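You operate a simulated robot arm through the tools that you are given. There is no shell and no other tool. Be economical: measure what you need, move in short steps, check, and stop when the job is done.

Carry out the task below with a simulated two-armed robot. There is one attempt and no reset: what you move stays moved.

TASK
Shut the plate drawer. Then take the strap and put it on the grey plate on the top of the tool cabinet. Then close the spanner drawer. Then open the gasket drawer, put the yellow tin from the fourth shelf from the bottom of the shelf unit inside and shut the drawer again. The order counts. Set down upright: tin.

Only the result counts: the job must be done as asked and must still hold three seconds after the hand-in. Knocking over, shifting, dropping, spilling or breaking anything else fails it.

THE ROBOT
Two 6-joint arms with two-finger parallel grippers on one trunk, on a base that drives. Base frame: it is fixed to the floor where the robot stands at the start and does not move with it; the origin is under the middle of the robot, x ahead of it, y to its left, z up; the surface under the hand at the start is at about z = 900. Lengths are in mm, angles in rad, forces in N, time in s.
The left shoulder is at the start at [80, 216, 1567], the right one opposite. With the tool pointing down near the work surface each hand reaches from about 100 to 740 mm from the robot's upright axis, wherever it stands, measured 20 degrees to its own side. Places, roughly: gasket drawer [300, -500, 700]; gasket drawer inside [300, -600, 600]; plate (13x11x1 cm) [-500, -1100, 1000]; plate drawer [700, -200, 700]; spanner drawer [-500, -700, 800]; strap (8x7x4 cm) [-300, -1000, 1000]; tin [-2250, -1500, 1250]. Payload 3.43 kg a hand.
Tool frame (each hand has its own): the origin (TCP) lies between the finger pads and is the grasp point; the fingertips stand 30 mm ahead of it; z points along the fingers, y is the line along which they close. Largest opening 94 mm; finger width 28, thickness 10; the body of the gripper, 50 by 96 mm, starts 55 mm behind the TCP.
Orientation is told as [roll, pitch, yaw] about the base's x, y, z axes, in that order, counted from this pose: with the fingers straight down and closing along the base's y, the tool's x points along the base's -x, its y along +y and its z along -z.

THE INTERFACE
- The arms move only by the tool servo_tool. It takes "left_increments", "right_increments" or both (then of equal length, played together; a hand with none holds still); each is text: rows parted by semicolons, each of 7 numbers parted by spaces: the finger opening in mm, from 0 to 94, then the shift along the base's x, y, z in mm, then the turn, a rotation vector about the base's x, y, z in degrees. In form: jaw x y z ax ay az; .... A call has 1 to 12 rows; each row shifts and turns the commanded pose from where the row before left it. Rows are played at 5 a second. More than 50 mm and 0.15 rad between two rows, or a gripper value outside its range, and nothing of the call is played. A pose out of reach is approached as far as the arm can. The call stops where the force on the tool passes 40 N (or 10 N more than at its start, if that is more) or the arm is blocked; 0.2 s more then pass. The fingers move at their own pace (about 72 mm/s each) and stop on an object; they squeeze with about 40 N. The grip force told is the motor's: it shows also when the fingers shut on nothing. Time passes only in rows, and 0.2 s behind the last, so rows that do not move let the fingers close. It gives the time, the measured TCP pose, the force on the tool (base axes), the opening and the grip force at its end, in the units of the frame above (readings bear some noise), with the torque about the TCP (base axes, N m) and any sound that the robot's microphone picked up, and new pictures: "pictures" is both (left out), scene, wrist or none (wrist: the cameras of the hands that moved).
- Cameras (640 x 400 px; columns grow to the right, rows downward): "scene" is now at [65.5, -45.6, 1700.5]; the picture's right is [-0.81, -0.59, 0.00], its down [-0.55, 0.75, -0.36] and it looks along [0.21, -0.29, -0.93] (base axes); focal length 268 px, centre (320, 200). "left" rides on the left gripper at [76, -14, -102] in its tool frame; the picture's right is [0.18, 0.98, 0.00], its down [-0.75, 0.14, -0.64] and it looks along [-0.63, 0.12, 0.77] (tool axes); focal length 243 px, centre (320, 200). "right" rides on the right gripper at [76, 14, -102] in its tool frame; the picture's right is [-0.18, 0.98, 0.00], its down [-0.75, -0.14, -0.64] and it looks along [-0.63, -0.12, 0.77] (tool axes); focal length 243 px, centre (320, 200). There is no depth. A picture from a camera that has moved, and an enlarged one, comes with that camera's place and axes in the base frame and with its lens.
- lift_body(by): slides the trunk up (or, below 0, down) by that many mm; the arms and the scene camera ride with it, the base frame stays. It gives what a move gives, with no picture.
- steer(legs): drives the robot by 1 to 6 legs, each [ahead, left, turn to the left] in mm, mm and rad, along the robot's own axes; the way and the turn of a leg run together, so that a leg with both is an arc; at most 1500 mm and 3.142 rad a leg. The arms and the cameras ride along, it lands a little off, and it stops where it bumps. It gives what a move gives, and a new picture of the scene camera.
- pan_tilt(pan, tilt): turns the head with the scene camera to pan (to the left, within 1.501 rad either way) and tilt (down, from -0.506 to 1.204), counted from straight ahead of the robot. It gives what a move gives, and a new picture of the scene camera.
- zoom(camera, box): a new picture of the part [left, top, right, bottom] of that camera's present view, enlarged. The clock stands still meanwhile.
- hand_in(): hands the job in; it is judged then, once.

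Go step by step. Nothing tells you exact positions but the pictures and the camera data: compare them with the known pose of the tool, close in by small moves and look again before you grip or let go. The budget is 165 turns and 260 pictures, counting those below and the enlarged ones. Unless the task says otherwise, let go and move clear before handing in.

The tools are called as a command line: name --argument value ..., lists and objects as JSON in quotes. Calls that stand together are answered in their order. servo_tool: Moves the arms, as the interface text tells. Its arguments: {"type":"object","properties":{"left_increments":{"type":"string"},"right_increments":{"type":"string"},"pictures":{"type":"string","enum":["both","scene","wrist","none"]}},"required":[]} The other tools are called the same way: lift_body (by) slides the trunk up or down; steer (legs) drives the base; pan_tilt (pan, tilt) turns the head that bears the scene camera; zoom (camera, box) takes an enlarged picture of a part of a camera's view; hand_in () hands the job in.

At the start:

```text
clock: 0.0
left_tcp_pos: [634.0, -107.1, 1226.1]
left_tool_rot: [0.0, 0.001, 0.0]
left_wrist_force: [0.1, 0.1, -0.2]
left_moment: [-0.01, -0.04, -0.01]
left_finger_gap: 94.0
left_grasp_force: 0.1
right_tcp_pos: [374.2, -387.5, 999.3]
right_tool_rot: [0.0, 0.0, 0.0]
right_wrist_force: [0.0, -0.7, 0.1]
right_moment: [0.0, -0.01, -0.01]
right_finger_gap: 93.8
right_grasp_force: 0.0
trunk travel left (down, up): [-797.0, 43.0]
robot x, y, heading: [2.1, 0.3, 0.0]
head pan, tilt: [-0.941, 1.201]
```

scene: 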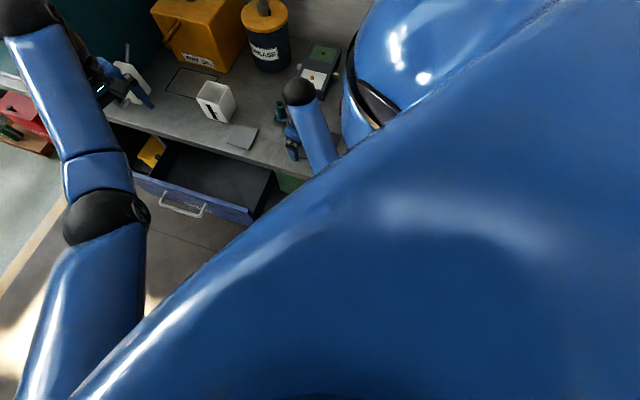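
right: 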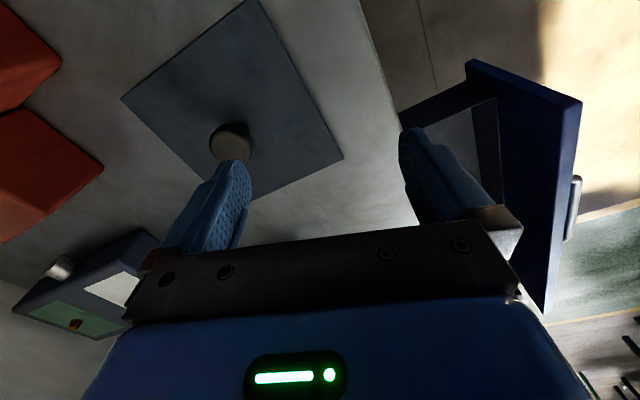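
left: 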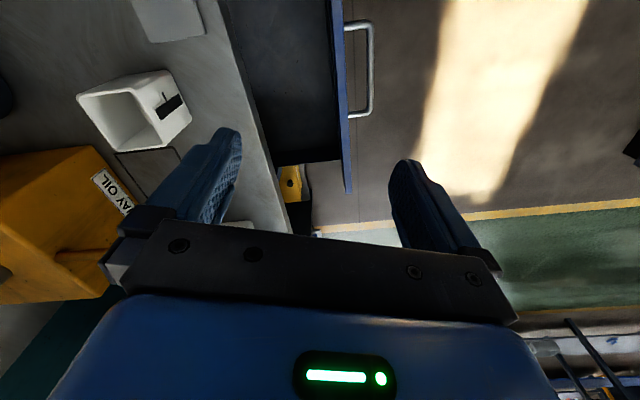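

I see a workbench to the right-front with an open blue drawer (probably the plate drawer); I'll look around with the head first.

pan_tilt --pan -0.3 --tilt 0.9

pan_tilt --pan -1.5 --tilt 0.6

pan_tilt --pan -0.8 --tilt 0.5

```text
clock: 1.0
left_tcp_pos: [634.0, -107.0, 1224.5]
left_tool_rot: [-0.002, -0.001, -0.001]
left_wrist_force: [0.6, 0.1, -0.7]
left_moment: [-0.01, -0.01, 0.03]
left_finger_gap: 93.8
left_grasp_force: 0.1
right_tcp_pos: [372.9, -387.9, 998.8]
right_tool_rot: [-0.001, 0.001, 0.0]
right_wrist_force: [0.3, -0.1, 0.1]
right_moment: [0.04, 0.03, -0.01]
right_finger_gap: 93.9
right_grasp_force: 0.1
trunk travel left (down, up): [-797.0, 43.0]
robot x, y, heading: [-0.3, -1.1, -0.004]
head pan, tilt: [-0.3, 0.901]
camera scene: at [104.8, -23.0, 1720.3], right [-0.3, -0.95, 0.0], down [-0.75, 0.23, -0.62], along [0.59, -0.18, -0.78], focal length 268 px, centre (320, 200)
```

scene: 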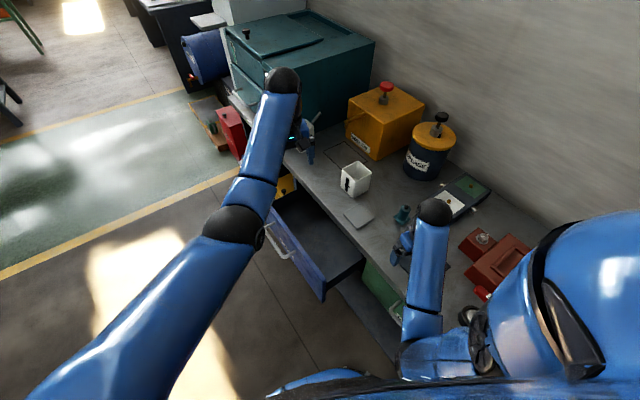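

```text
clock: 2.4
left_tcp_pos: [633.8, -107.0, 1225.9]
left_tool_rot: [-0.001, 0.001, 0.001]
left_wrist_force: [-0.1, -0.3, -0.1]
left_moment: [0.01, -0.04, -0.02]
left_finger_gap: 93.9
left_grasp_force: 0.2
right_tcp_pos: [373.5, -389.1, 999.9]
right_tool_rot: [-0.001, -0.001, 0.001]
right_wrist_force: [-1.0, -1.1, 0.1]
right_moment: [0.0, -0.02, 0.03]
right_finger_gap: 94.1
right_grasp_force: 0.0
trunk travel left (down, up): [-797.0, 43.0]
robot x, y, heading: [0.1, -0.9, -0.002]
head pan, tilt: [-1.499, 0.6]
camera scene: at [39.1, -88.7, 1745.1], right [-1.0, -0.07, 0.0], down [-0.04, 0.56, -0.82], along [0.06, -0.82, -0.57], focal length 268 px, centre (320, 200)
```

scene: 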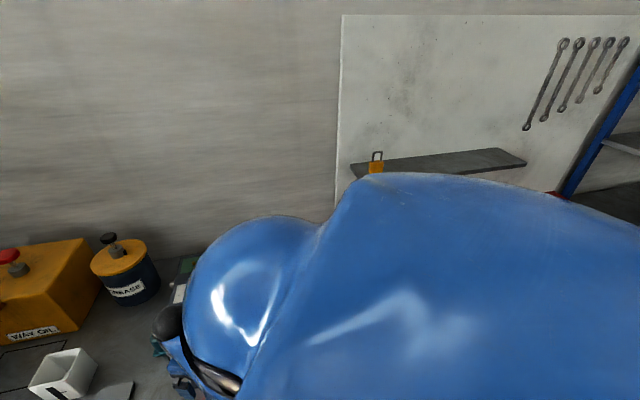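

```text
clock: 3.5
left_tcp_pos: [633.3, -106.7, 1225.2]
left_tool_rot: [0.001, -0.001, 0.0]
left_wrist_force: [0.2, -0.3, 0.4]
left_moment: [-0.02, 0.02, 0.02]
left_finger_gap: 93.9
left_grasp_force: 0.1
right_tcp_pos: [373.9, -389.1, 999.7]
right_tool_rot: [-0.001, 0.0, 0.0]
right_wrist_force: [0.6, -0.2, -0.3]
right_moment: [-0.03, -0.01, -0.02]
right_finger_gap: 94.1
right_grasp_force: 0.1
trunk travel left (down, up): [-797.0, 43.0]
robot x, y, heading: [3.0, 2.8, -0.003]
head pan, tilt: [-0.799, 0.499]
camera scene: at [96.2, -65.8, 1754.1], right [-0.72, -0.7, 0.0], down [-0.33, 0.34, -0.88], along [0.61, -0.63, -0.48], focal length 268 px, centre (320, 200)
```

scene: 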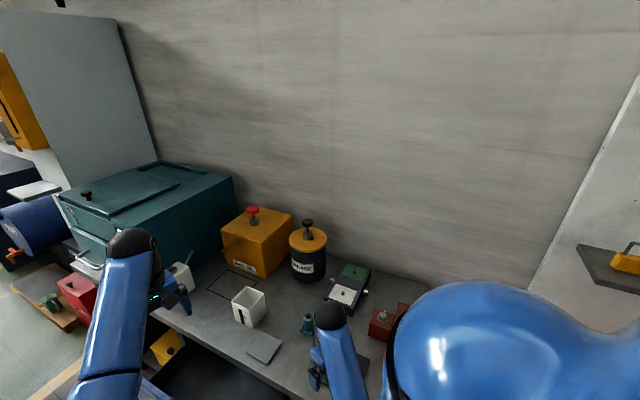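

The bench runs along my right, with drawers facing +y. I'll raise the right hand clear and check the space to my left before turning to face the bench.

servo_tool --right_increments "94 0 0 45 0 0 0;94 0 0 45 0 0 0;94 0 0 45 0 0 0;94 0 0 45 0 0 0;94 0 0 45 0 0 0" --pictures "wrist"

pan_tilt --pan 1.3 --tilt 0.6

```text
clock: 4.7
left_tcp_pos: [634.1, -107.5, 1224.4]
left_tool_rot: [0.0, -0.001, 0.001]
left_wrist_force: [-0.5, -0.5, -0.2]
left_moment: [-0.02, -0.01, 0.0]
left_finger_gap: 94.2
left_grasp_force: 0.0
right_tcp_pos: [373.8, -388.3, 999.3]
right_tool_rot: [0.001, -0.001, 0.0]
right_wrist_force: [0.1, 0.1, -0.3]
right_moment: [-0.01, -0.01, -0.01]
right_finger_gap: 93.8
right_grasp_force: 0.1
right hand out of reach, approached as far as the arm can: row 1, 2, 3, 4, 5
trunk travel left (down, up): [-797.0, 43.0]
robot x, y, heading: [-0.3, 2.3, -0.001]
head pan, tilt: [-0.799, 0.499]
camera right: at [297.6, -374.7, 1101.5], right [0.18, 0.98, 0.0], down [0.75, -0.14, 0.64], along [0.63, -0.12, -0.77], focal length 243 px, centre (320, 200)
```

right: 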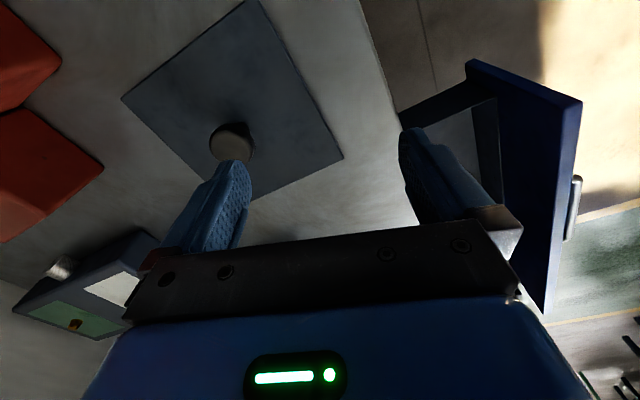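

```text
clock: 6.7
left_tcp_pos: [633.6, -108.4, 1226.1]
left_tool_rot: [-0.001, 0.0, 0.001]
left_wrist_force: [-0.7, -0.4, -0.7]
left_moment: [0.02, -0.04, -0.02]
left_finger_gap: 93.8
left_grasp_force: 0.0
right_tcp_pos: [374.6, -389.1, 1000.0]
right_tool_rot: [0.001, 0.0, 0.001]
right_wrist_force: [-0.2, 0.8, 0.3]
right_moment: [-0.02, 0.0, 0.01]
right_finger_gap: 94.3
right_grasp_force: 0.0
trunk travel left (down, up): [-797.0, 43.0]
robot x, y, heading: [-2.7, -0.7, 0.005]
head pan, tilt: [1.3, 0.6]
camera scene: at [56.4, 84.7, 1745.1], right [0.96, -0.27, 0.0], down [-0.15, -0.54, -0.83], along [0.22, 0.8, -0.56], focal length 268 px, centre (320, 200)
```

scene: 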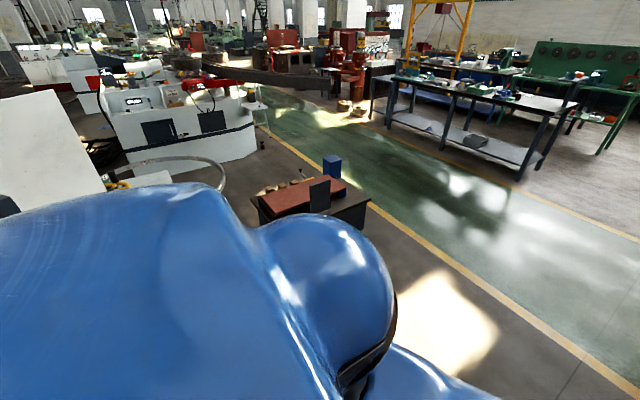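

The floor to my left is free for about a metre. The right hand couldn't go up with that row; I'll try smaller increments and pulling it back.

servo_tool --right_increments "94 10 0 15 0 0 0;94 10 0 15 0 0 0;94 10 0 15 0 0 0" --pictures "none"

pan_tilt --pan -0.5 --tilt 1.0

```text
clock: 7.5
left_tcp_pos: [635.3, -107.3, 1224.1]
left_tool_rot: [0.001, 0.0, -0.001]
left_wrist_force: [0.8, -0.3, 0.0]
left_moment: [-0.02, 0.01, -0.01]
left_finger_gap: 93.9
left_grasp_force: 0.1
right_tcp_pos: [409.3, -391.5, 1004.6]
right_tool_rot: [0.0, -0.001, 0.0]
right_wrist_force: [0.2, 0.6, 0.8]
right_moment: [0.01, 0.03, -0.01]
right_finger_gap: 94.1
right_grasp_force: 0.1
right hand out of reach, approached as far as the arm can: row 1, 2, 3
trunk travel left (down, up): [-797.0, 43.0]
robot x, y, heading: [-1.4, -2.2, -0.005]
head pan, tilt: [1.3, 0.6]
```

```text
clock: 9.3
left_tcp_pos: [635.1, -107.2, 1225.5]
left_tool_rot: [-0.001, 0.001, 0.002]
left_wrist_force: [0.7, -0.2, 0.5]
left_moment: [0.01, -0.03, -0.01]
left_finger_gap: 94.1
left_grasp_force: 0.1
right_tcp_pos: [408.6, -391.3, 1004.7]
right_tool_rot: [-0.003, -0.002, 0.0]
right_wrist_force: [-0.3, -0.1, -0.1]
right_moment: [0.02, 0.0, 0.0]
right_finger_gap: 93.9
right_grasp_force: 0.1
trunk travel left (down, up): [-797.0, 43.0]
robot x, y, heading: [1.9, -0.9, -0.002]
head pan, tilt: [-0.499, 1.0]
camera scene: at [93.9, -33.8, 1713.1], right [-0.48, -0.88, 0.0], down [-0.74, 0.4, -0.54], along [0.47, -0.26, -0.84], focal length 268 px, centre (320, 200)
```

scene: 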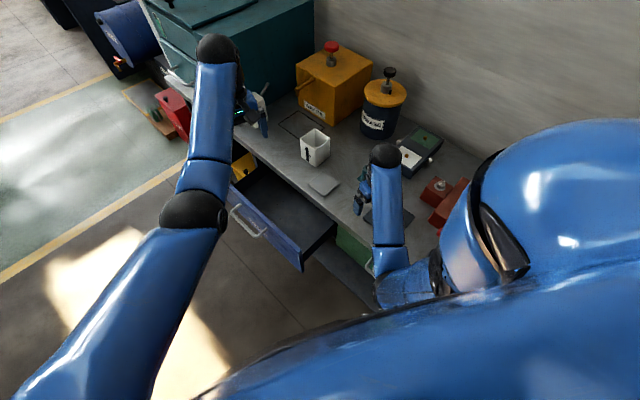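

The right hand is near its height limit at this radius, so I'll raise the trunk and then slide the robot left, away from the bench, before turning.

lift_body --by 43

zoom --camera "scene" --box '[220, 100, 480, 280]'

```text
clock: 10.2
left_tcp_pos: [633.6, -106.8, 1267.9]
left_tool_rot: [0.002, 0.0, 0.0]
left_wrist_force: [-0.3, 0.1, 0.7]
left_moment: [0.02, 0.01, 0.01]
left_finger_gap: 94.0
left_grasp_force: 0.1
right_tcp_pos: [407.9, -391.1, 1047.5]
right_tool_rot: [-0.002, -0.002, 0.001]
right_wrist_force: [0.1, 0.3, 0.7]
right_moment: [-0.03, 0.0, -0.03]
right_finger_gap: 93.8
right_grasp_force: 0.0
trunk travel left (down, up): [-840.0, 0.0]
robot x, y, heading: [4.8, 0.2, -0.002]
head pan, tilt: [-0.499, 1.0]
```

```text
2.22 times, centred on (350, 190) of scene
camera zoom: at [93.9, -33.8, 1756.1], right [-0.48, -0.88, 0.0], down [-0.74, 0.4, -0.54], along [0.47, -0.26, -0.84], focal length 596 px, centre (253, 222)
```

zoom: 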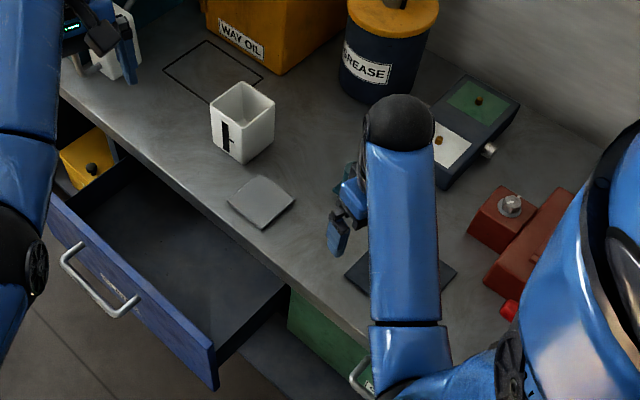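

The bench edge runs at about +0.30 rad to my x axis, so I should face heading −1.27. The blue drawer front is about 145 mm out; I'll slide left, turn to face the bench, and shift along it.

steer --legs '[[0, 300, 0], [0, 0, -1.267], [0, 400, 0]]'

pan_tilt --pan 0 --tilt 0.85

```text
clock: 17.4
left_tcp_pos: [467.3, -212.5, 1266.7]
left_tool_rot: [0.004, 0.0, -1.261]
left_wrist_force: [0.1, 0.1, 0.2]
left_moment: [0.02, -0.02, -0.03]
left_finger_gap: 94.2
left_grasp_force: 0.1
right_tcp_pos: [128.9, -84.1, 1047.4]
right_tool_rot: [0.002, -0.002, -1.26]
right_wrist_force: [-0.1, -0.1, -0.3]
right_moment: [0.02, 0.01, 0.01]
right_finger_gap: 93.9
right_grasp_force: 0.1
trunk travel left (down, up): [-840.0, 0.0]
robot x, y, heading: [381.1, 427.3, -1.262]
head pan, tilt: [-0.499, 1.0]
camera scene: at [373.8, 325.3, 1755.9], right [-0.98, 0.19, 0.0], down [0.16, 0.83, -0.54], along [-0.1, -0.53, -0.84], focal length 268 px, centre (320, 200)
```

scene: 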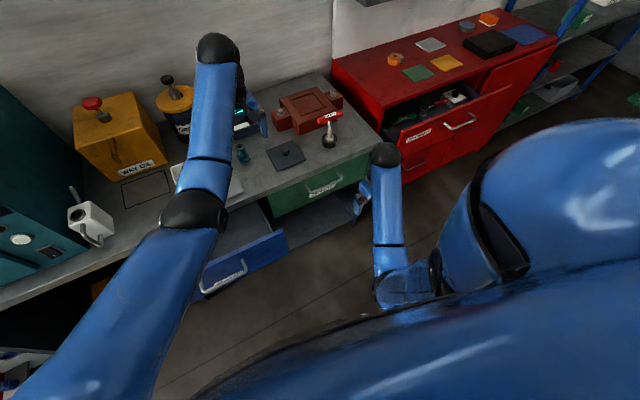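

```text
clock: 18.4
left_tcp_pos: [470.4, -211.5, 1269.2]
left_tool_rot: [0.001, 0.0, -1.263]
left_wrist_force: [0.5, 0.1, -0.4]
left_moment: [-0.06, -0.03, 0.0]
left_finger_gap: 94.1
left_grasp_force: 0.1
right_tcp_pos: [132.2, -83.2, 1048.4]
right_tool_rot: [-0.003, -0.002, -1.263]
right_wrist_force: [-0.5, 0.0, -0.2]
right_moment: [0.0, 0.0, 0.01]
right_finger_gap: 93.9
right_grasp_force: 0.1
trunk travel left (down, up): [-840.0, 0.0]
robot x, y, heading: [377.2, 426.3, -1.264]
head pan, tilt: [0.0, 0.85]
camera scene: at [415.8, 320.9, 1767.2], right [-0.95, -0.3, 0.0], down [-0.23, 0.72, -0.66], along [0.2, -0.63, -0.75], focal length 268 px, centre (320, 200)
```

scene: 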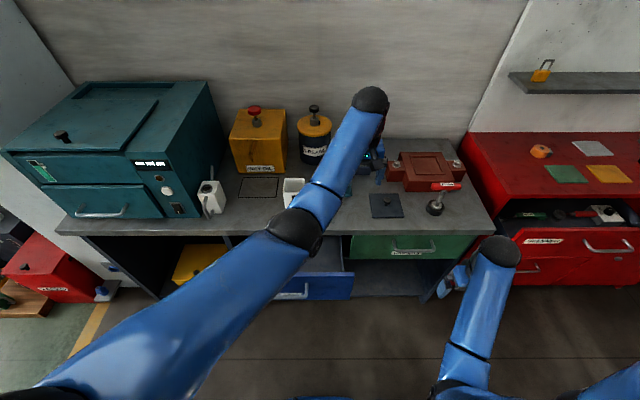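

Clear view now: blue drawer, green drawer, red tool cabinet with an open drawer, and coloured plates on top. I'll read the labels.

zoom --camera "scene" --box '[260, 220, 480, 320]'

zoom --camera "scene" --box '[460, 130, 640, 290]'

```text
2.91 times, centred on (370, 270) of scene
camera zoom: at [415.8, 320.9, 1767.2], right [-0.95, -0.3, 0.0], down [-0.23, 0.72, -0.66], along [0.2, -0.63, -0.75], focal length 780 px, centre (174, -4)
```

zoom: 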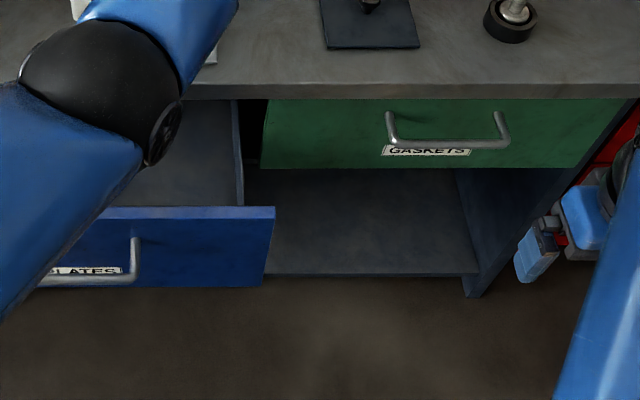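

```text
2.50 times, centred on (550, 210) of scene
camera zoom: at [415.8, 320.9, 1767.2], right [-0.95, -0.3, 0.0], down [-0.23, 0.72, -0.66], along [0.2, -0.63, -0.75], focal length 670 px, centre (-255, 175)
```

zoom: 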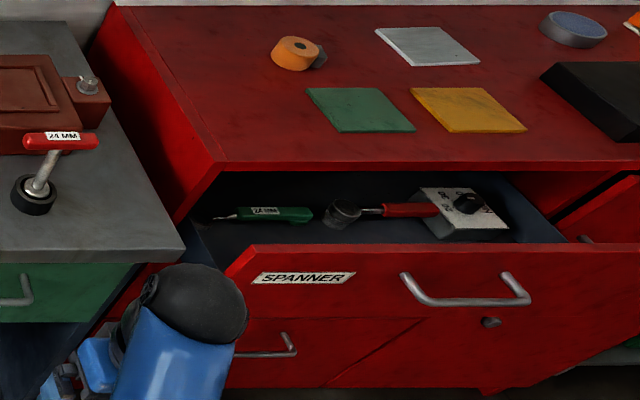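

Labels confirm: blue = PLATES, green = GASKETS, red open drawer = SPANNER. I'll bring the closed left hand in front of the blue drawer's handle and then push.

servo_tool --left_increments "0 22 36 -25 0 0 0;0 22 36 -25 0 0 0;0 22 36 -25 0 0 0;0 22 36 -25 0 0 0;0 22 36 -25 0 0 0;0 22 36 -25 0 0 0;0 18 29 -25 0 0 0;0 0 0 -45 0 0 0;0 0 0 -45 0 0 0" --pictures "both"

```text
clock: 20.4
left_tcp_pos: [610.4, -22.2, 963.0]
left_tool_rot: [0.0, 0.0, -1.262]
left_wrist_force: [-1.2, -0.4, 0.2]
left_moment: [-0.01, 0.0, 0.03]
left_finger_gap: 0.0
left_grasp_force: 33.1
left hand out of reach, approached as far as the arm can: row 1, 2, 3, 4
right_tcp_pos: [131.1, -85.1, 1047.4]
right_tool_rot: [-0.002, -0.001, -1.262]
right_wrist_force: [0.2, 0.3, 0.7]
right_moment: [0.0, -0.01, 0.02]
right_finger_gap: 94.0
right_grasp_force: 0.1
trunk travel left (down, up): [-840.0, 0.0]
robot x, y, heading: [381.0, 423.0, -1.264]
head pan, tilt: [0.0, 0.85]
camera scene: at [415.1, 319.5, 1767.1], right [-0.95, -0.3, 0.0], down [-0.23, 0.72, -0.66], along [0.2, -0.63, -0.75], focal length 268 px, centre (320, 200)
camera left: at [572.8, 45.0, 1064.0], right [0.88, 0.47, 0.0], down [0.36, -0.68, 0.64], along [0.3, -0.57, -0.77], focal length 243 px, centre (320, 200)
```

scene: 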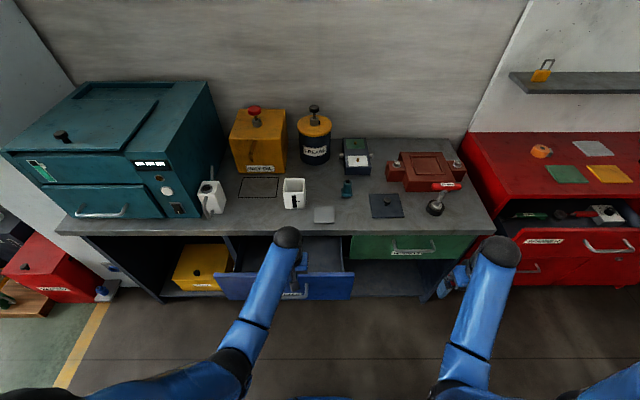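
left: 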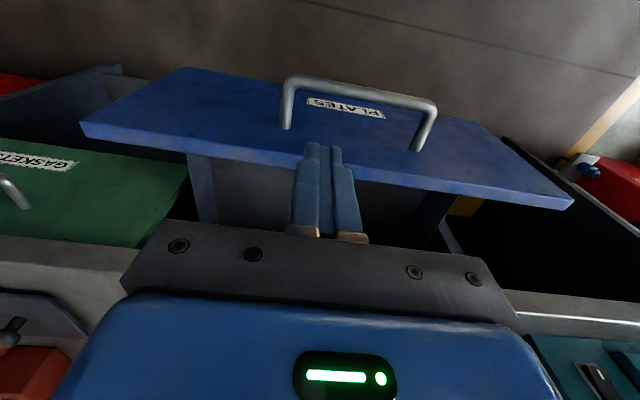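

The handle bar is at about u=616, v≈−198 (z≈790). I'll move the hand outwards in front of it, then lower.

servo_tool --left_increments "0 7 39 0 0 0 0;0 8 39 0 0 0 0;0 0 0 -46 0 0 0;0 0 0 -46 0 0 0;0 0 0 -46 0 0 0;0 0 0 -46 0 0 0;0 0 0 0 0 0 0" --pictures "wrist"

```text
clock: 22.0
left_tcp_pos: [625.8, 55.9, 777.6]
left_tool_rot: [-0.001, 0.0, -1.261]
left_wrist_force: [-0.5, 0.2, -0.3]
left_moment: [0.0, 0.01, -0.04]
left_finger_gap: 0.0
left_grasp_force: 33.1
right_tcp_pos: [130.7, -83.7, 1047.4]
right_tool_rot: [-0.003, -0.002, -1.261]
right_wrist_force: [-0.2, 0.9, 0.8]
right_moment: [0.02, -0.01, 0.0]
right_finger_gap: 94.1
right_grasp_force: 0.0
trunk travel left (down, up): [-840.0, 0.0]
robot x, y, heading: [375.0, 426.6, -1.263]
head pan, tilt: [0.0, 0.85]
camera left: at [587.9, 124.1, 879.5], right [0.88, 0.47, 0.0], down [0.36, -0.68, 0.64], along [0.3, -0.57, -0.77], focal length 243 px, centre (320, 200)
```

left: 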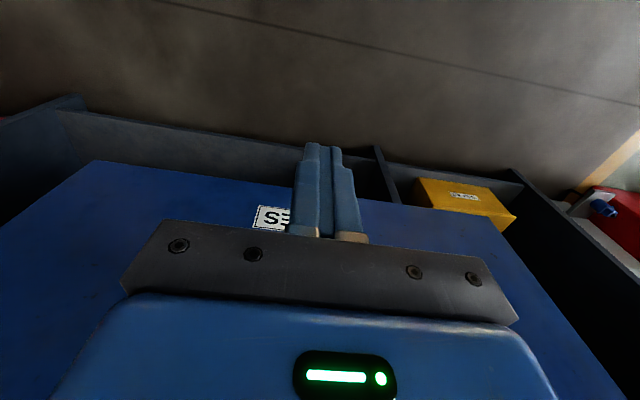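

The hand is in front of the handle/label. Pushing inward along the drawer's axis in steps.

servo_tool --left_increments "0 9 -28.6 0 0 0 0;0 9 -28.6 0 0 0 0;0 9 -28.6 0 0 0 0;0 9 -28.6 0 0 0 0;0 0 0 0 0 0 0" --pictures "both"

```text
clock: 23.2
left_tcp_pos: [661.0, -40.9, 796.3]
left_tool_rot: [0.0, 0.001, -1.261]
left_wrist_force: [0.4, 0.1, -0.5]
left_moment: [0.04, 0.02, -0.02]
left_finger_gap: 0.1
left_grasp_force: 32.8
left hand out of reach, approached as far as the arm can: row 3, 4
right_tcp_pos: [131.8, -83.1, 1049.0]
right_tool_rot: [0.0, -0.003, -1.262]
right_wrist_force: [0.5, -0.6, 0.1]
right_moment: [0.01, 0.01, -0.02]
right_finger_gap: 93.7
right_grasp_force: 0.0
trunk travel left (down, up): [-840.0, 0.0]
robot x, y, heading: [376.9, 422.5, -1.266]
head pan, tilt: [0.0, 0.85]
camera scene: at [414.8, 321.3, 1767.3], right [-0.95, -0.3, 0.0], down [-0.23, 0.72, -0.66], along [0.2, -0.63, -0.75], focal length 268 px, centre (320, 200)
camera left: at [622.2, 26.3, 897.3], right [0.88, 0.47, 0.0], down [0.36, -0.67, 0.64], along [0.3, -0.57, -0.77], focal length 243 px, centre (320, 200)
```

scene: 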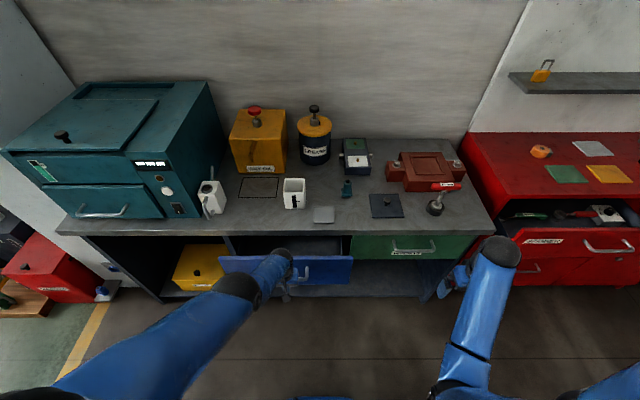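
left: 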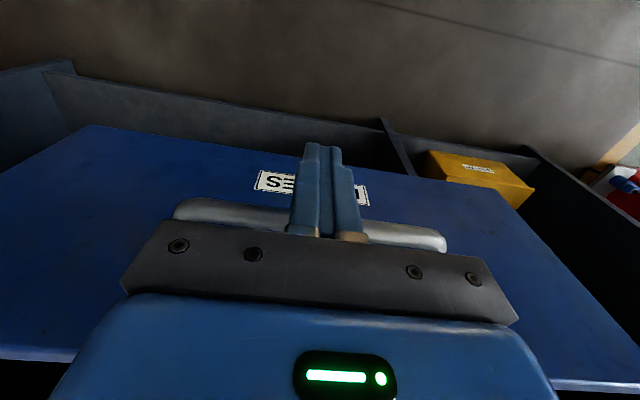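

The left hand hit its reach limit with the trunk up high. I'll back off, lower the trunk, and bring the hand back to handle height.

servo_tool --left_increments "0 -12 38 0 0 0 0;0 -12 38 0 0 0 0" --pictures "none"

lift_body --by -200

servo_tool --left_increments "0 0 0 45 0 0 0;0 0 0 45 0 0 0;0 0 0 45 0 0 0;0 0 0 45 0 0 0;0 0 0 0 0 0 0" --pictures "wrist"

```text
clock: 23.8
left_tcp_pos: [634.9, 35.7, 796.2]
left_tool_rot: [0.0, -0.002, -1.263]
left_wrist_force: [0.4, 0.6, -0.9]
left_moment: [-0.04, -0.03, 0.0]
left_finger_gap: 0.0
left_grasp_force: 33.5
right_tcp_pos: [131.1, -80.7, 1049.3]
right_tool_rot: [-0.001, -0.006, -1.261]
right_wrist_force: [0.7, 0.3, -0.3]
right_moment: [-0.01, -0.01, 0.03]
right_finger_gap: 94.1
right_grasp_force: 0.0
trunk travel left (down, up): [-840.0, 0.0]
robot x, y, heading: [378.9, 426.0, -1.261]
head pan, tilt: [0.0, 0.85]
```

```text
clock: 25.9
left_tcp_pos: [636.1, 33.2, 595.0]
left_tool_rot: [0.002, 0.0, -1.261]
left_wrist_force: [0.8, 0.5, 0.0]
left_moment: [-0.03, 0.0, -0.03]
left_finger_gap: 0.0
left_grasp_force: 32.9
right_tcp_pos: [131.5, -83.4, 849.3]
right_tool_rot: [-0.001, -0.001, -1.263]
right_wrist_force: [-0.1, -0.6, -0.1]
right_moment: [0.02, 0.0, -0.03]
right_finger_gap: 93.8
right_grasp_force: 0.1
trunk travel left (down, up): [-640.0, 200.0]
robot x, y, heading: [380.6, 423.8, -1.263]
head pan, tilt: [0.0, 0.85]
```

```text
clock: 27.1
left_tcp_pos: [636.2, 33.9, 775.6]
left_tool_rot: [-0.002, 0.0, -1.261]
left_wrist_force: [0.5, -0.4, -0.4]
left_moment: [-0.01, 0.02, 0.01]
left_finger_gap: 0.0
left_grasp_force: 33.5
right_tcp_pos: [132.4, -83.6, 848.0]
right_tool_rot: [0.0, -0.001, -1.262]
right_wrist_force: [-0.3, -0.7, -0.7]
right_moment: [0.0, 0.04, 0.01]
right_finger_gap: 94.3
right_grasp_force: 0.1
trunk travel left (down, up): [-640.0, 200.0]
robot x, y, heading: [376.9, 423.6, -1.261]
head pan, tilt: [0.0, 0.85]
camera left: at [599.0, 101.9, 877.5], right [0.88, 0.47, 0.0], down [0.36, -0.68, 0.64], along [0.3, -0.56, -0.77], focal length 243 px, centre (320, 200)
```

left: 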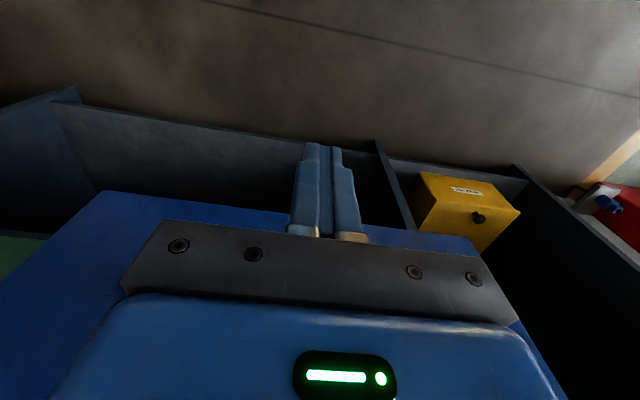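

servo_tool --left_increments "0 9 -28.6 0 0 0 0;0 9 -28.6 0 0 0 0;0 9 -28.6 0 0 0 0;0 9 -28.6 0 0 0 0;0 9 -28.6 0 0 0 0;0 9 -28.6 0 0 0 0;0 0 0 0 0 0 0" --pictures "both"

```text
clock: 28.8
left_tcp_pos: [688.8, -138.1, 775.1]
left_tool_rot: [0.001, 0.0, -1.264]
left_wrist_force: [-0.2, -0.2, 0.6]
left_moment: [0.02, -0.01, 0.0]
left_finger_gap: 0.0
left_grasp_force: 33.2
right_tcp_pos: [131.1, -83.3, 848.5]
right_tool_rot: [-0.002, -0.001, -1.262]
right_wrist_force: [0.3, 1.4, -1.0]
right_moment: [-0.03, 0.01, -0.04]
right_finger_gap: 93.8
right_grasp_force: 0.0
trunk travel left (down, up): [-640.0, 200.0]
robot x, y, heading: [380.3, 425.3, -1.265]
head pan, tilt: [0.0, 0.85]
camera scene: at [415.0, 320.7, 1567.2], right [-0.95, -0.3, 0.0], down [-0.23, 0.72, -0.66], along [0.2, -0.63, -0.75], focal length 268 px, centre (320, 200)
camera left: at [651.1, -70.6, 877.7], right [0.88, 0.47, 0.0], down [0.36, -0.67, 0.64], along [0.3, -0.57, -0.77], focal length 243 px, centre (320, 200)
```

scene: 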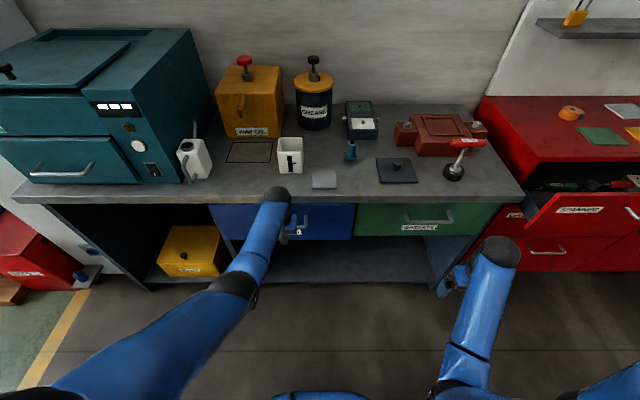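
left: 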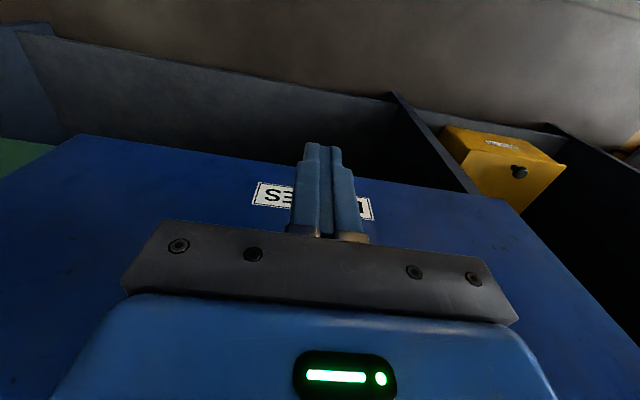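

The drawer is nearly in. I'll keep pushing gently until it stops.

servo_tool --left_increments "0 4.5 -14.3 0 0 0 0;0 4.5 -14.3 0 0 0 0;0 4.5 -14.3 0 0 0 0;0 0 0 0 0 0 0" --pictures "both"

```text
clock: 29.7
left_tcp_pos: [697.9, -164.9, 771.4]
left_tool_rot: [0.005, 0.032, -1.264]
left_wrist_force: [-9.4, 25.8, 13.2]
left_moment: [-0.79, -0.37, 0.1]
left_finger_gap: 0.2
left_grasp_force: 33.2
right_tcp_pos: [129.5, -79.3, 848.7]
right_tool_rot: [-0.001, -0.004, -1.262]
right_wrist_force: [0.5, -0.4, -0.9]
right_moment: [0.0, 0.03, -0.02]
right_finger_gap: 94.2
right_grasp_force: 0.1
trunk travel left (down, up): [-640.0, 200.0]
robot x, y, heading: [377.2, 424.8, -1.259]
head pan, tilt: [0.0, 0.85]
stopped in row 4 (left hand): the force on the tool passed its limit at 53 N (the readings are from after the stop); the commanded pose is now the measured one
camera scene: at [412.5, 326.0, 1567.7], right [-0.95, -0.3, 0.0], down [-0.23, 0.71, -0.66], along [0.2, -0.63, -0.75], focal length 268 px, centre (320, 200)
camera left: at [661.3, -100.4, 875.1], right [0.88, 0.47, 0.01], down [0.37, -0.7, 0.62], along [0.3, -0.54, -0.79], focal length 243 px, centre (320, 200)
```

scene: 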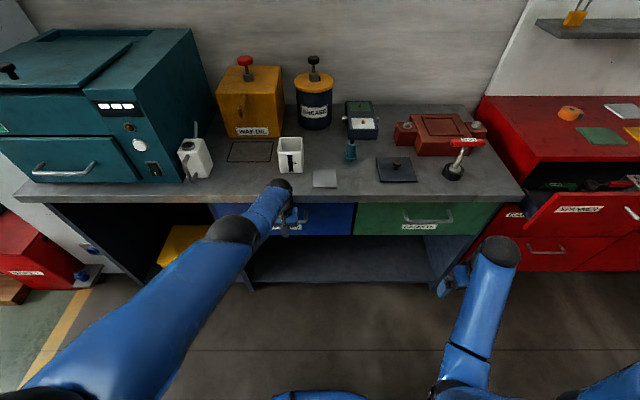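
left: 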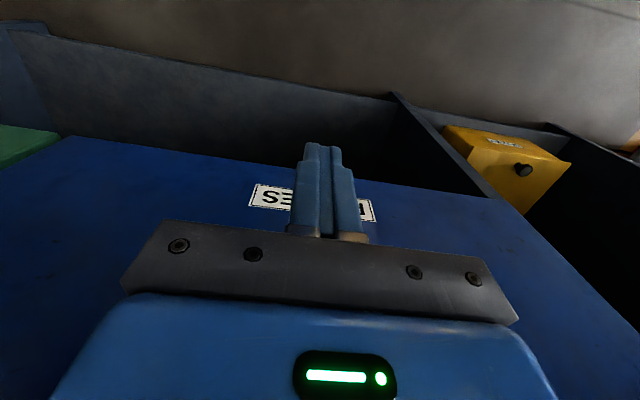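

It stopped against the end stop. I'll back off and check flushness with the green drawer.

servo_tool --left_increments "0 -12 38 0 0 -1.8 0;0 -12 38 0 0 0 0;0 -12 38 0 0 0 0;0 -12 38 0 0 0 0" --pictures "none"

zoom --camera "scene" --box '[200, 180, 520, 300]'

```text
clock: 30.7
left_tcp_pos: [652.8, -17.2, 771.0]
left_tool_rot: [0.032, 0.015, -1.262]
left_wrist_force: [-0.5, 0.2, 0.1]
left_moment: [0.0, 0.02, 0.0]
left_finger_gap: 0.1
left_grasp_force: 33.1
right_tcp_pos: [131.2, -81.2, 848.0]
right_tool_rot: [-0.002, -0.003, -1.263]
right_wrist_force: [-0.6, 0.0, -0.4]
right_moment: [0.01, 0.02, 0.03]
right_finger_gap: 94.1
right_grasp_force: 0.1
trunk travel left (down, up): [-640.0, 200.0]
robot x, y, heading: [380.9, 425.4, -1.259]
head pan, tilt: [0.0, 0.85]
```

```text
2.00 times, centred on (360, 240) of scene
camera zoom: at [414.7, 323.9, 1567.3], right [-0.95, -0.3, 0.0], down [-0.23, 0.72, -0.66], along [0.2, -0.63, -0.75], focal length 536 px, centre (240, 120)
```

zoom: 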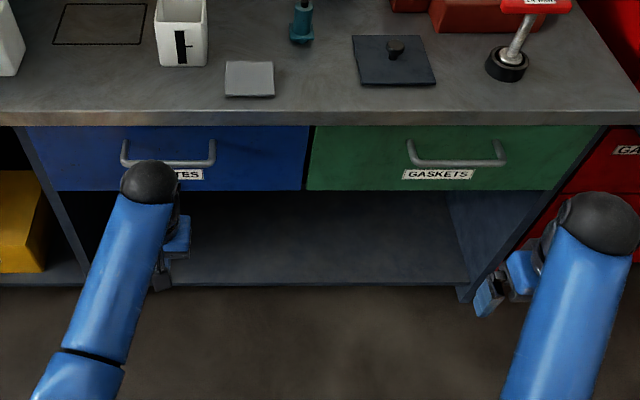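

The plate drawer is flush shut. Next I'll raise the trunk and left hand, then drive right along the bench to the red cabinet.

lift_body --by 200

servo_tool --left_increments "40 0 0 40 -1.4 1.5 0;40 5 -15 40 0 0 0;40 5 -15 40 0 0 0;40 5 -15 30 0 0 0" --pictures "none"

steer --legs '[[0, -960, 0]]'

```text
clock: 32.8
left_tcp_pos: [652.0, -20.1, 970.7]
left_tool_rot: [0.033, 0.017, -1.264]
left_wrist_force: [0.1, -0.1, -0.7]
left_moment: [0.01, 0.01, 0.01]
left_finger_gap: 0.2
left_grasp_force: 32.8
right_tcp_pos: [131.4, -83.0, 1048.3]
right_tool_rot: [-0.001, -0.002, -1.263]
right_wrist_force: [-0.3, 0.1, 0.2]
right_moment: [0.0, -0.01, 0.01]
right_finger_gap: 93.9
right_grasp_force: 0.0
trunk travel left (down, up): [-840.0, 0.0]
robot x, y, heading: [378.2, 423.2, -1.258]
head pan, tilt: [0.0, 0.85]
```

```text
clock: 33.8
left_tcp_pos: [669.9, -78.0, 1096.7]
left_tool_rot: [0.0, 0.0, -1.265]
left_wrist_force: [0.2, -0.7, 0.5]
left_moment: [0.01, -0.03, -0.03]
left_finger_gap: 39.8
left_grasp_force: 0.1
left hand out of reach, approached as far as the arm can: row 3, 4
right_tcp_pos: [130.2, -83.1, 1047.4]
right_tool_rot: [-0.002, -0.001, -1.262]
right_wrist_force: [-0.1, 0.5, 0.3]
right_moment: [-0.01, 0.01, -0.01]
right_finger_gap: 93.9
right_grasp_force: 0.1
trunk travel left (down, up): [-840.0, 0.0]
robot x, y, heading: [381.4, 425.7, -1.264]
head pan, tilt: [0.0, 0.85]
```

```text
clock: 38.9
left_tcp_pos: [-255.7, -369.8, 1095.5]
left_tool_rot: [-0.002, -0.002, -1.269]
left_wrist_force: [-0.7, 0.3, 0.8]
left_moment: [0.0, 0.05, -0.01]
left_finger_gap: 39.9
left_grasp_force: 0.1
right_tcp_pos: [-793.0, -370.0, 1048.6]
right_tool_rot: [-0.001, -0.003, -1.268]
right_wrist_force: [-0.7, 1.1, -0.2]
right_moment: [0.01, 0.0, -0.02]
right_finger_gap: 93.9
right_grasp_force: 0.0
trunk travel left (down, up): [-840.0, 0.0]
robot x, y, heading: [-542.7, 133.3, -1.27]
head pan, tilt: [0.0, 0.85]
camera scene: at [-506.6, 31.8, 1767.2], right [-0.95, -0.3, 0.0], down [-0.22, 0.72, -0.66], along [0.2, -0.63, -0.75], focal length 268 px, centre (320, 200)
```

scene: 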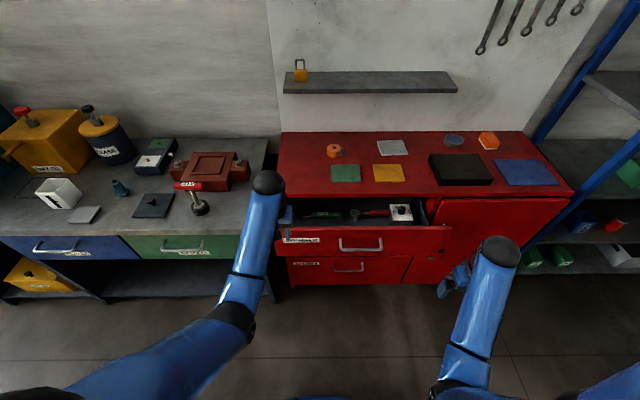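

I'm now before the cabinet. I'll zoom on its top to tell the objects apart.

zoom --camera "scene" --box '[270, 120, 430, 220]'

zoom --camera "scene" --box '[410, 120, 580, 220]'

```text
4.00 times, centred on (350, 170) of scene
camera zoom: at [-506.6, 31.8, 1767.2], right [-0.95, -0.3, 0.0], down [-0.22, 0.72, -0.66], along [0.2, -0.63, -0.75], focal length 1073 px, centre (200, 320)
```

zoom: 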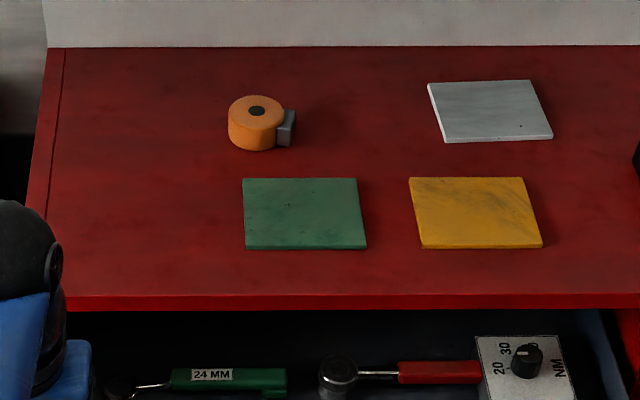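

```text
3.76 times, centred on (495, 170) of scene
camera zoom: at [-506.6, 31.8, 1767.2], right [-0.95, -0.3, 0.0], down [-0.22, 0.72, -0.66], along [0.2, -0.63, -0.75], focal length 1010 px, centre (-339, 313)
```

zoom: 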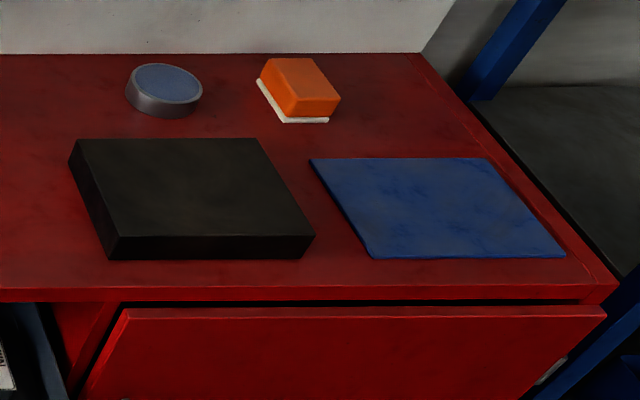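

The strap is the orange roll with the grey buckle; the grey plate is right-behind it. I need to come ~400 mm closer; I'll look down to see how much base I have in front.

pan_tilt --pan 0 --tilt 1.2

```text
clock: 39.7
left_tcp_pos: [-256.7, -367.8, 1095.8]
left_tool_rot: [-0.001, -0.002, -1.27]
left_wrist_force: [-0.6, 0.0, -1.1]
left_moment: [0.0, 0.0, 0.04]
left_finger_gap: 39.7
left_grasp_force: 0.0
right_tcp_pos: [-794.1, -371.7, 1047.7]
right_tool_rot: [-0.003, -0.001, -1.269]
right_wrist_force: [0.2, 0.9, 0.3]
right_moment: [0.01, 0.01, -0.02]
right_finger_gap: 94.4
right_grasp_force: 0.1
trunk travel left (down, up): [-840.0, 0.0]
robot x, y, heading: [-541.5, 135.4, -1.268]
head pan, tilt: [0.0, 1.201]
camera scene: at [-515.1, 52.4, 1743.5], right [-0.95, -0.3, 0.0], down [-0.28, 0.89, -0.36], along [0.11, -0.35, -0.93], focal length 268 px, centre (320, 200)
```

scene: 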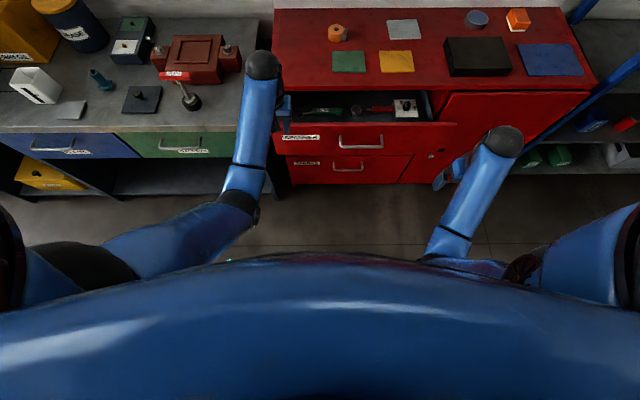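

The torso front reaches only ~150 mm ahead, so there's room. I'll raise both hands outward first, then drive ahead 380 mm.

servo_tool --left_increments "40 9 -29 30 0 0 0;40 9 -29 30 0 0 0;40 9 -29 30 0 0 0;40 0 0 20 0 0 0" --right_increments "94 9 -29 30 0 0 0;94 9 -29 30 0 0 0;94 9 -29 30 0 0 0;94 9 -29 30 0 0 0" --pictures "none"

steer --legs '[[200, 0, 0]]'

```text
clock: 40.7
left_tcp_pos: [-226.8, -472.0, 1193.6]
left_tool_rot: [0.001, -0.003, -1.27]
left_wrist_force: [0.2, 0.1, 0.3]
left_moment: [-0.02, 0.01, 0.03]
left_finger_gap: 39.8
left_grasp_force: 0.2
left hand out of reach, approached as far as the arm can: row 1, 4
right_tcp_pos: [-760.3, -513.3, 1105.2]
right_tool_rot: [-0.002, -0.001, -1.27]
right_wrist_force: [0.8, -0.3, -0.2]
right_moment: [0.01, 0.01, 0.01]
right_finger_gap: 94.1
right_grasp_force: 0.1
right hand out of reach, approached as far as the arm can: row 1, 2, 3, 4
trunk travel left (down, up): [-840.0, 0.0]
robot x, y, heading: [-542.5, 137.0, -1.273]
head pan, tilt: [0.0, 1.201]
```

```text
clock: 42.3
left_tcp_pos: [-169.6, -657.3, 1196.7]
left_tool_rot: [-0.001, -0.008, -1.268]
left_wrist_force: [-0.1, 0.2, 0.5]
left_moment: [-0.07, 0.02, 0.01]
left_finger_gap: 40.0
left_grasp_force: 0.1
right_tcp_pos: [-703.3, -699.5, 1106.2]
right_tool_rot: [-0.002, -0.007, -1.271]
right_wrist_force: [0.0, 0.3, 0.6]
right_moment: [-0.04, 0.01, -0.01]
right_finger_gap: 94.2
right_grasp_force: 0.0
trunk travel left (down, up): [-840.0, 0.0]
robot x, y, heading: [-481.1, -54.5, -1.265]
head pan, tilt: [0.0, 1.201]
camera scene: at [-457.5, -131.3, 1743.9], right [-0.95, -0.3, 0.0], down [-0.28, 0.89, -0.37], along [0.11, -0.35, -0.93], focal length 268 px, centre (320, 200)
```

scene: 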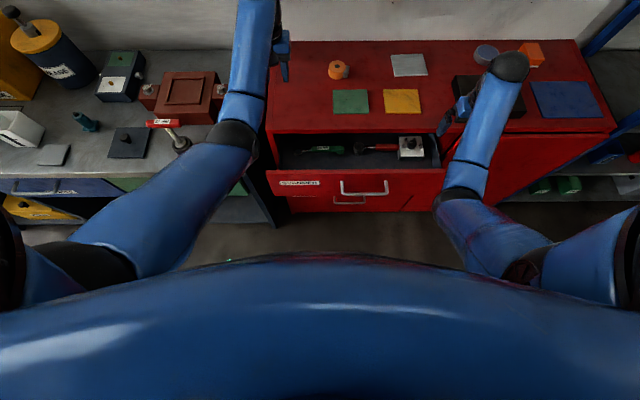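

The cabinet top is at z≈958 and a wall shelf overhangs (z≈1250) just above the plate, so I'll work with a forward-tilted right hand. First I pull the left hand back, then advance 170 mm.

servo_tool --left_increments "40 -9 29 -25 0 0 0;40 -9 29 -25 0 0 0;40 -9 29 -25 0 0 0;40 -9 29 -25 0 0 0" --right_increments "94 0 0 0 -7.16 -2.26 0;94 0 0 0 -7.16 -2.26 0;94 0 0 0 -7.16 -2.26 0;94 0 0 0 -7.16 -2.26 0" --pictures "none"

steer --legs '[[170, 0, 0]]'

zoom --camera "right" --box '[0, 0, 640, 400]'

```text
clock: 43.3
left_tcp_pos: [-204.2, -552.1, 1084.2]
left_tool_rot: [-0.003, -0.003, -1.27]
left_wrist_force: [0.4, 0.4, -0.2]
left_moment: [0.02, 0.01, -0.01]
left_finger_gap: 40.2
left_grasp_force: 0.0
left hand out of reach, approached as far as the arm can: row 1, 2
right_tcp_pos: [-701.6, -703.2, 1106.6]
right_tool_rot: [0.001, -0.53, -1.269]
right_wrist_force: [0.7, -0.3, -0.5]
right_moment: [0.01, -0.01, 0.02]
right_finger_gap: 94.0
right_grasp_force: 0.1
trunk travel left (down, up): [-840.0, 0.0]
robot x, y, heading: [-484.1, -56.6, -1.268]
head pan, tilt: [0.0, 1.201]
```

```text
clock: 44.8
left_tcp_pos: [-154.5, -712.6, 1086.9]
left_tool_rot: [-0.002, -0.007, -1.271]
left_wrist_force: [0.5, 0.7, 0.6]
left_moment: [0.0, -0.04, 0.03]
left_finger_gap: 40.1
left_grasp_force: 0.1
right_tcp_pos: [-652.7, -861.0, 1106.6]
right_tool_rot: [0.0, -0.529, -1.269]
right_wrist_force: [-0.2, 0.2, -0.3]
right_moment: [-0.02, -0.02, 0.0]
right_finger_gap: 94.0
right_grasp_force: 0.2
trunk travel left (down, up): [-840.0, 0.0]
robot x, y, heading: [-433.9, -212.4, -1.271]
head pan, tilt: [0.0, 1.201]
camera scene: at [-407.1, -293.3, 1743.8], right [-0.95, -0.3, 0.0], down [-0.28, 0.89, -0.37], along [0.11, -0.35, -0.93], focal length 268 px, centre (320, 200)
```

scene: 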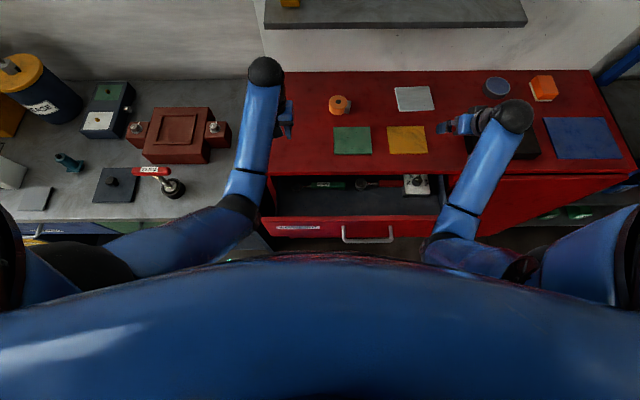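

```text
1.00 times, centred on (320, 200) of right (not enlarged: the box is as wide or as high as the picture)
camera zoom: at [-674.4, -745.1, 1156.6], right [0.99, 0.14, 0.09], down [-0.04, -0.35, 0.94], along [0.16, -0.93, -0.34], focal length 243 px, centre (320, 200)
```

zoom: 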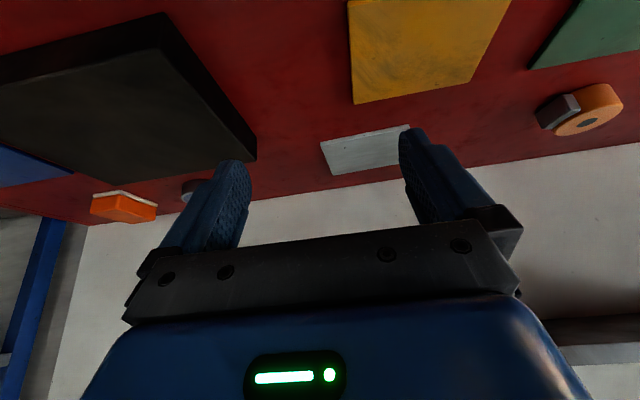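

Strap located at about (−280, −944), plate at (−529, −1068). The buckle sits on its right side, so closing left–right is good. Moving the right hand above the strap.

servo_tool --right_increments "94 46.2 -9.4 -2 0 0 0;94 46.2 -9.4 -2 0 0 0;94 46.2 -9.4 -2 0 0 0;94 46.2 -9.4 -2 0 0 0;94 46.2 -9.4 -2 0 0 0;94 46.2 -9.4 -2 0 0 0;94 46.2 -9.4 -2 0 0 0;94 46.2 -9.4 -2 0 0 0;94 0 0 0 0 0 0" --pictures "both"

```text
clock: 46.8
left_tcp_pos: [-154.0, -714.5, 1086.7]
left_tool_rot: [-0.001, -0.005, -1.271]
left_wrist_force: [0.7, -0.2, -0.5]
left_moment: [0.04, -0.01, -0.01]
left_finger_gap: 39.9
left_grasp_force: 0.0
right_tcp_pos: [-283.0, -939.5, 1089.7]
right_tool_rot: [0.001, -0.529, -1.27]
right_wrist_force: [0.2, -0.8, -0.7]
right_moment: [-0.01, -0.03, -0.01]
right_finger_gap: 94.2
right_grasp_force: 0.1
trunk travel left (down, up): [-840.0, 0.0]
robot x, y, heading: [-435.3, -215.4, -1.267]
head pan, tilt: [0.0, 1.201]
camera scene: at [-405.6, -298.1, 1743.5], right [-0.95, -0.3, 0.0], down [-0.28, 0.89, -0.36], along [0.11, -0.35, -0.93], focal length 268 px, centre (320, 200)
camera right: at [-303.2, -823.5, 1139.4], right [0.99, 0.14, 0.09], down [-0.04, -0.35, 0.93], along [0.16, -0.92, -0.34], focal length 243 px, centre (320, 200)
```

scene: 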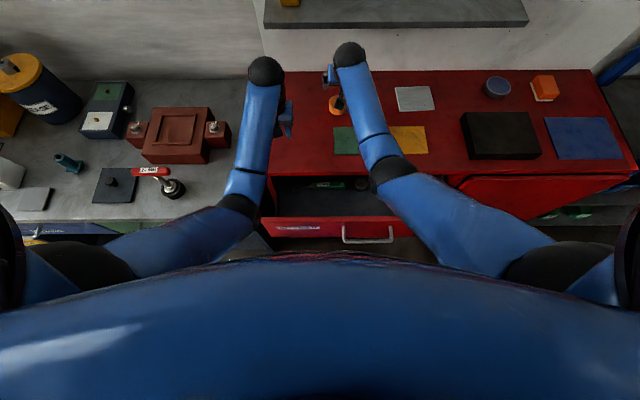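
right: 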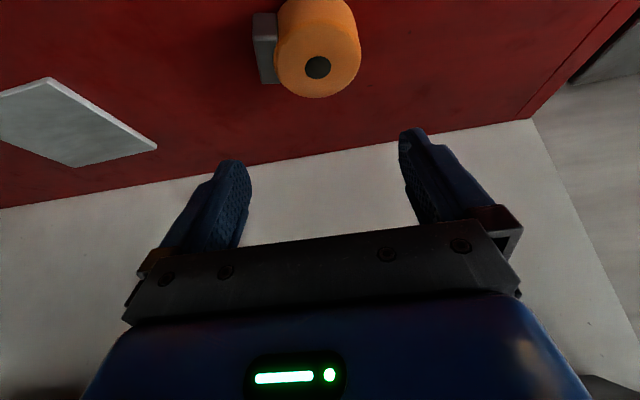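

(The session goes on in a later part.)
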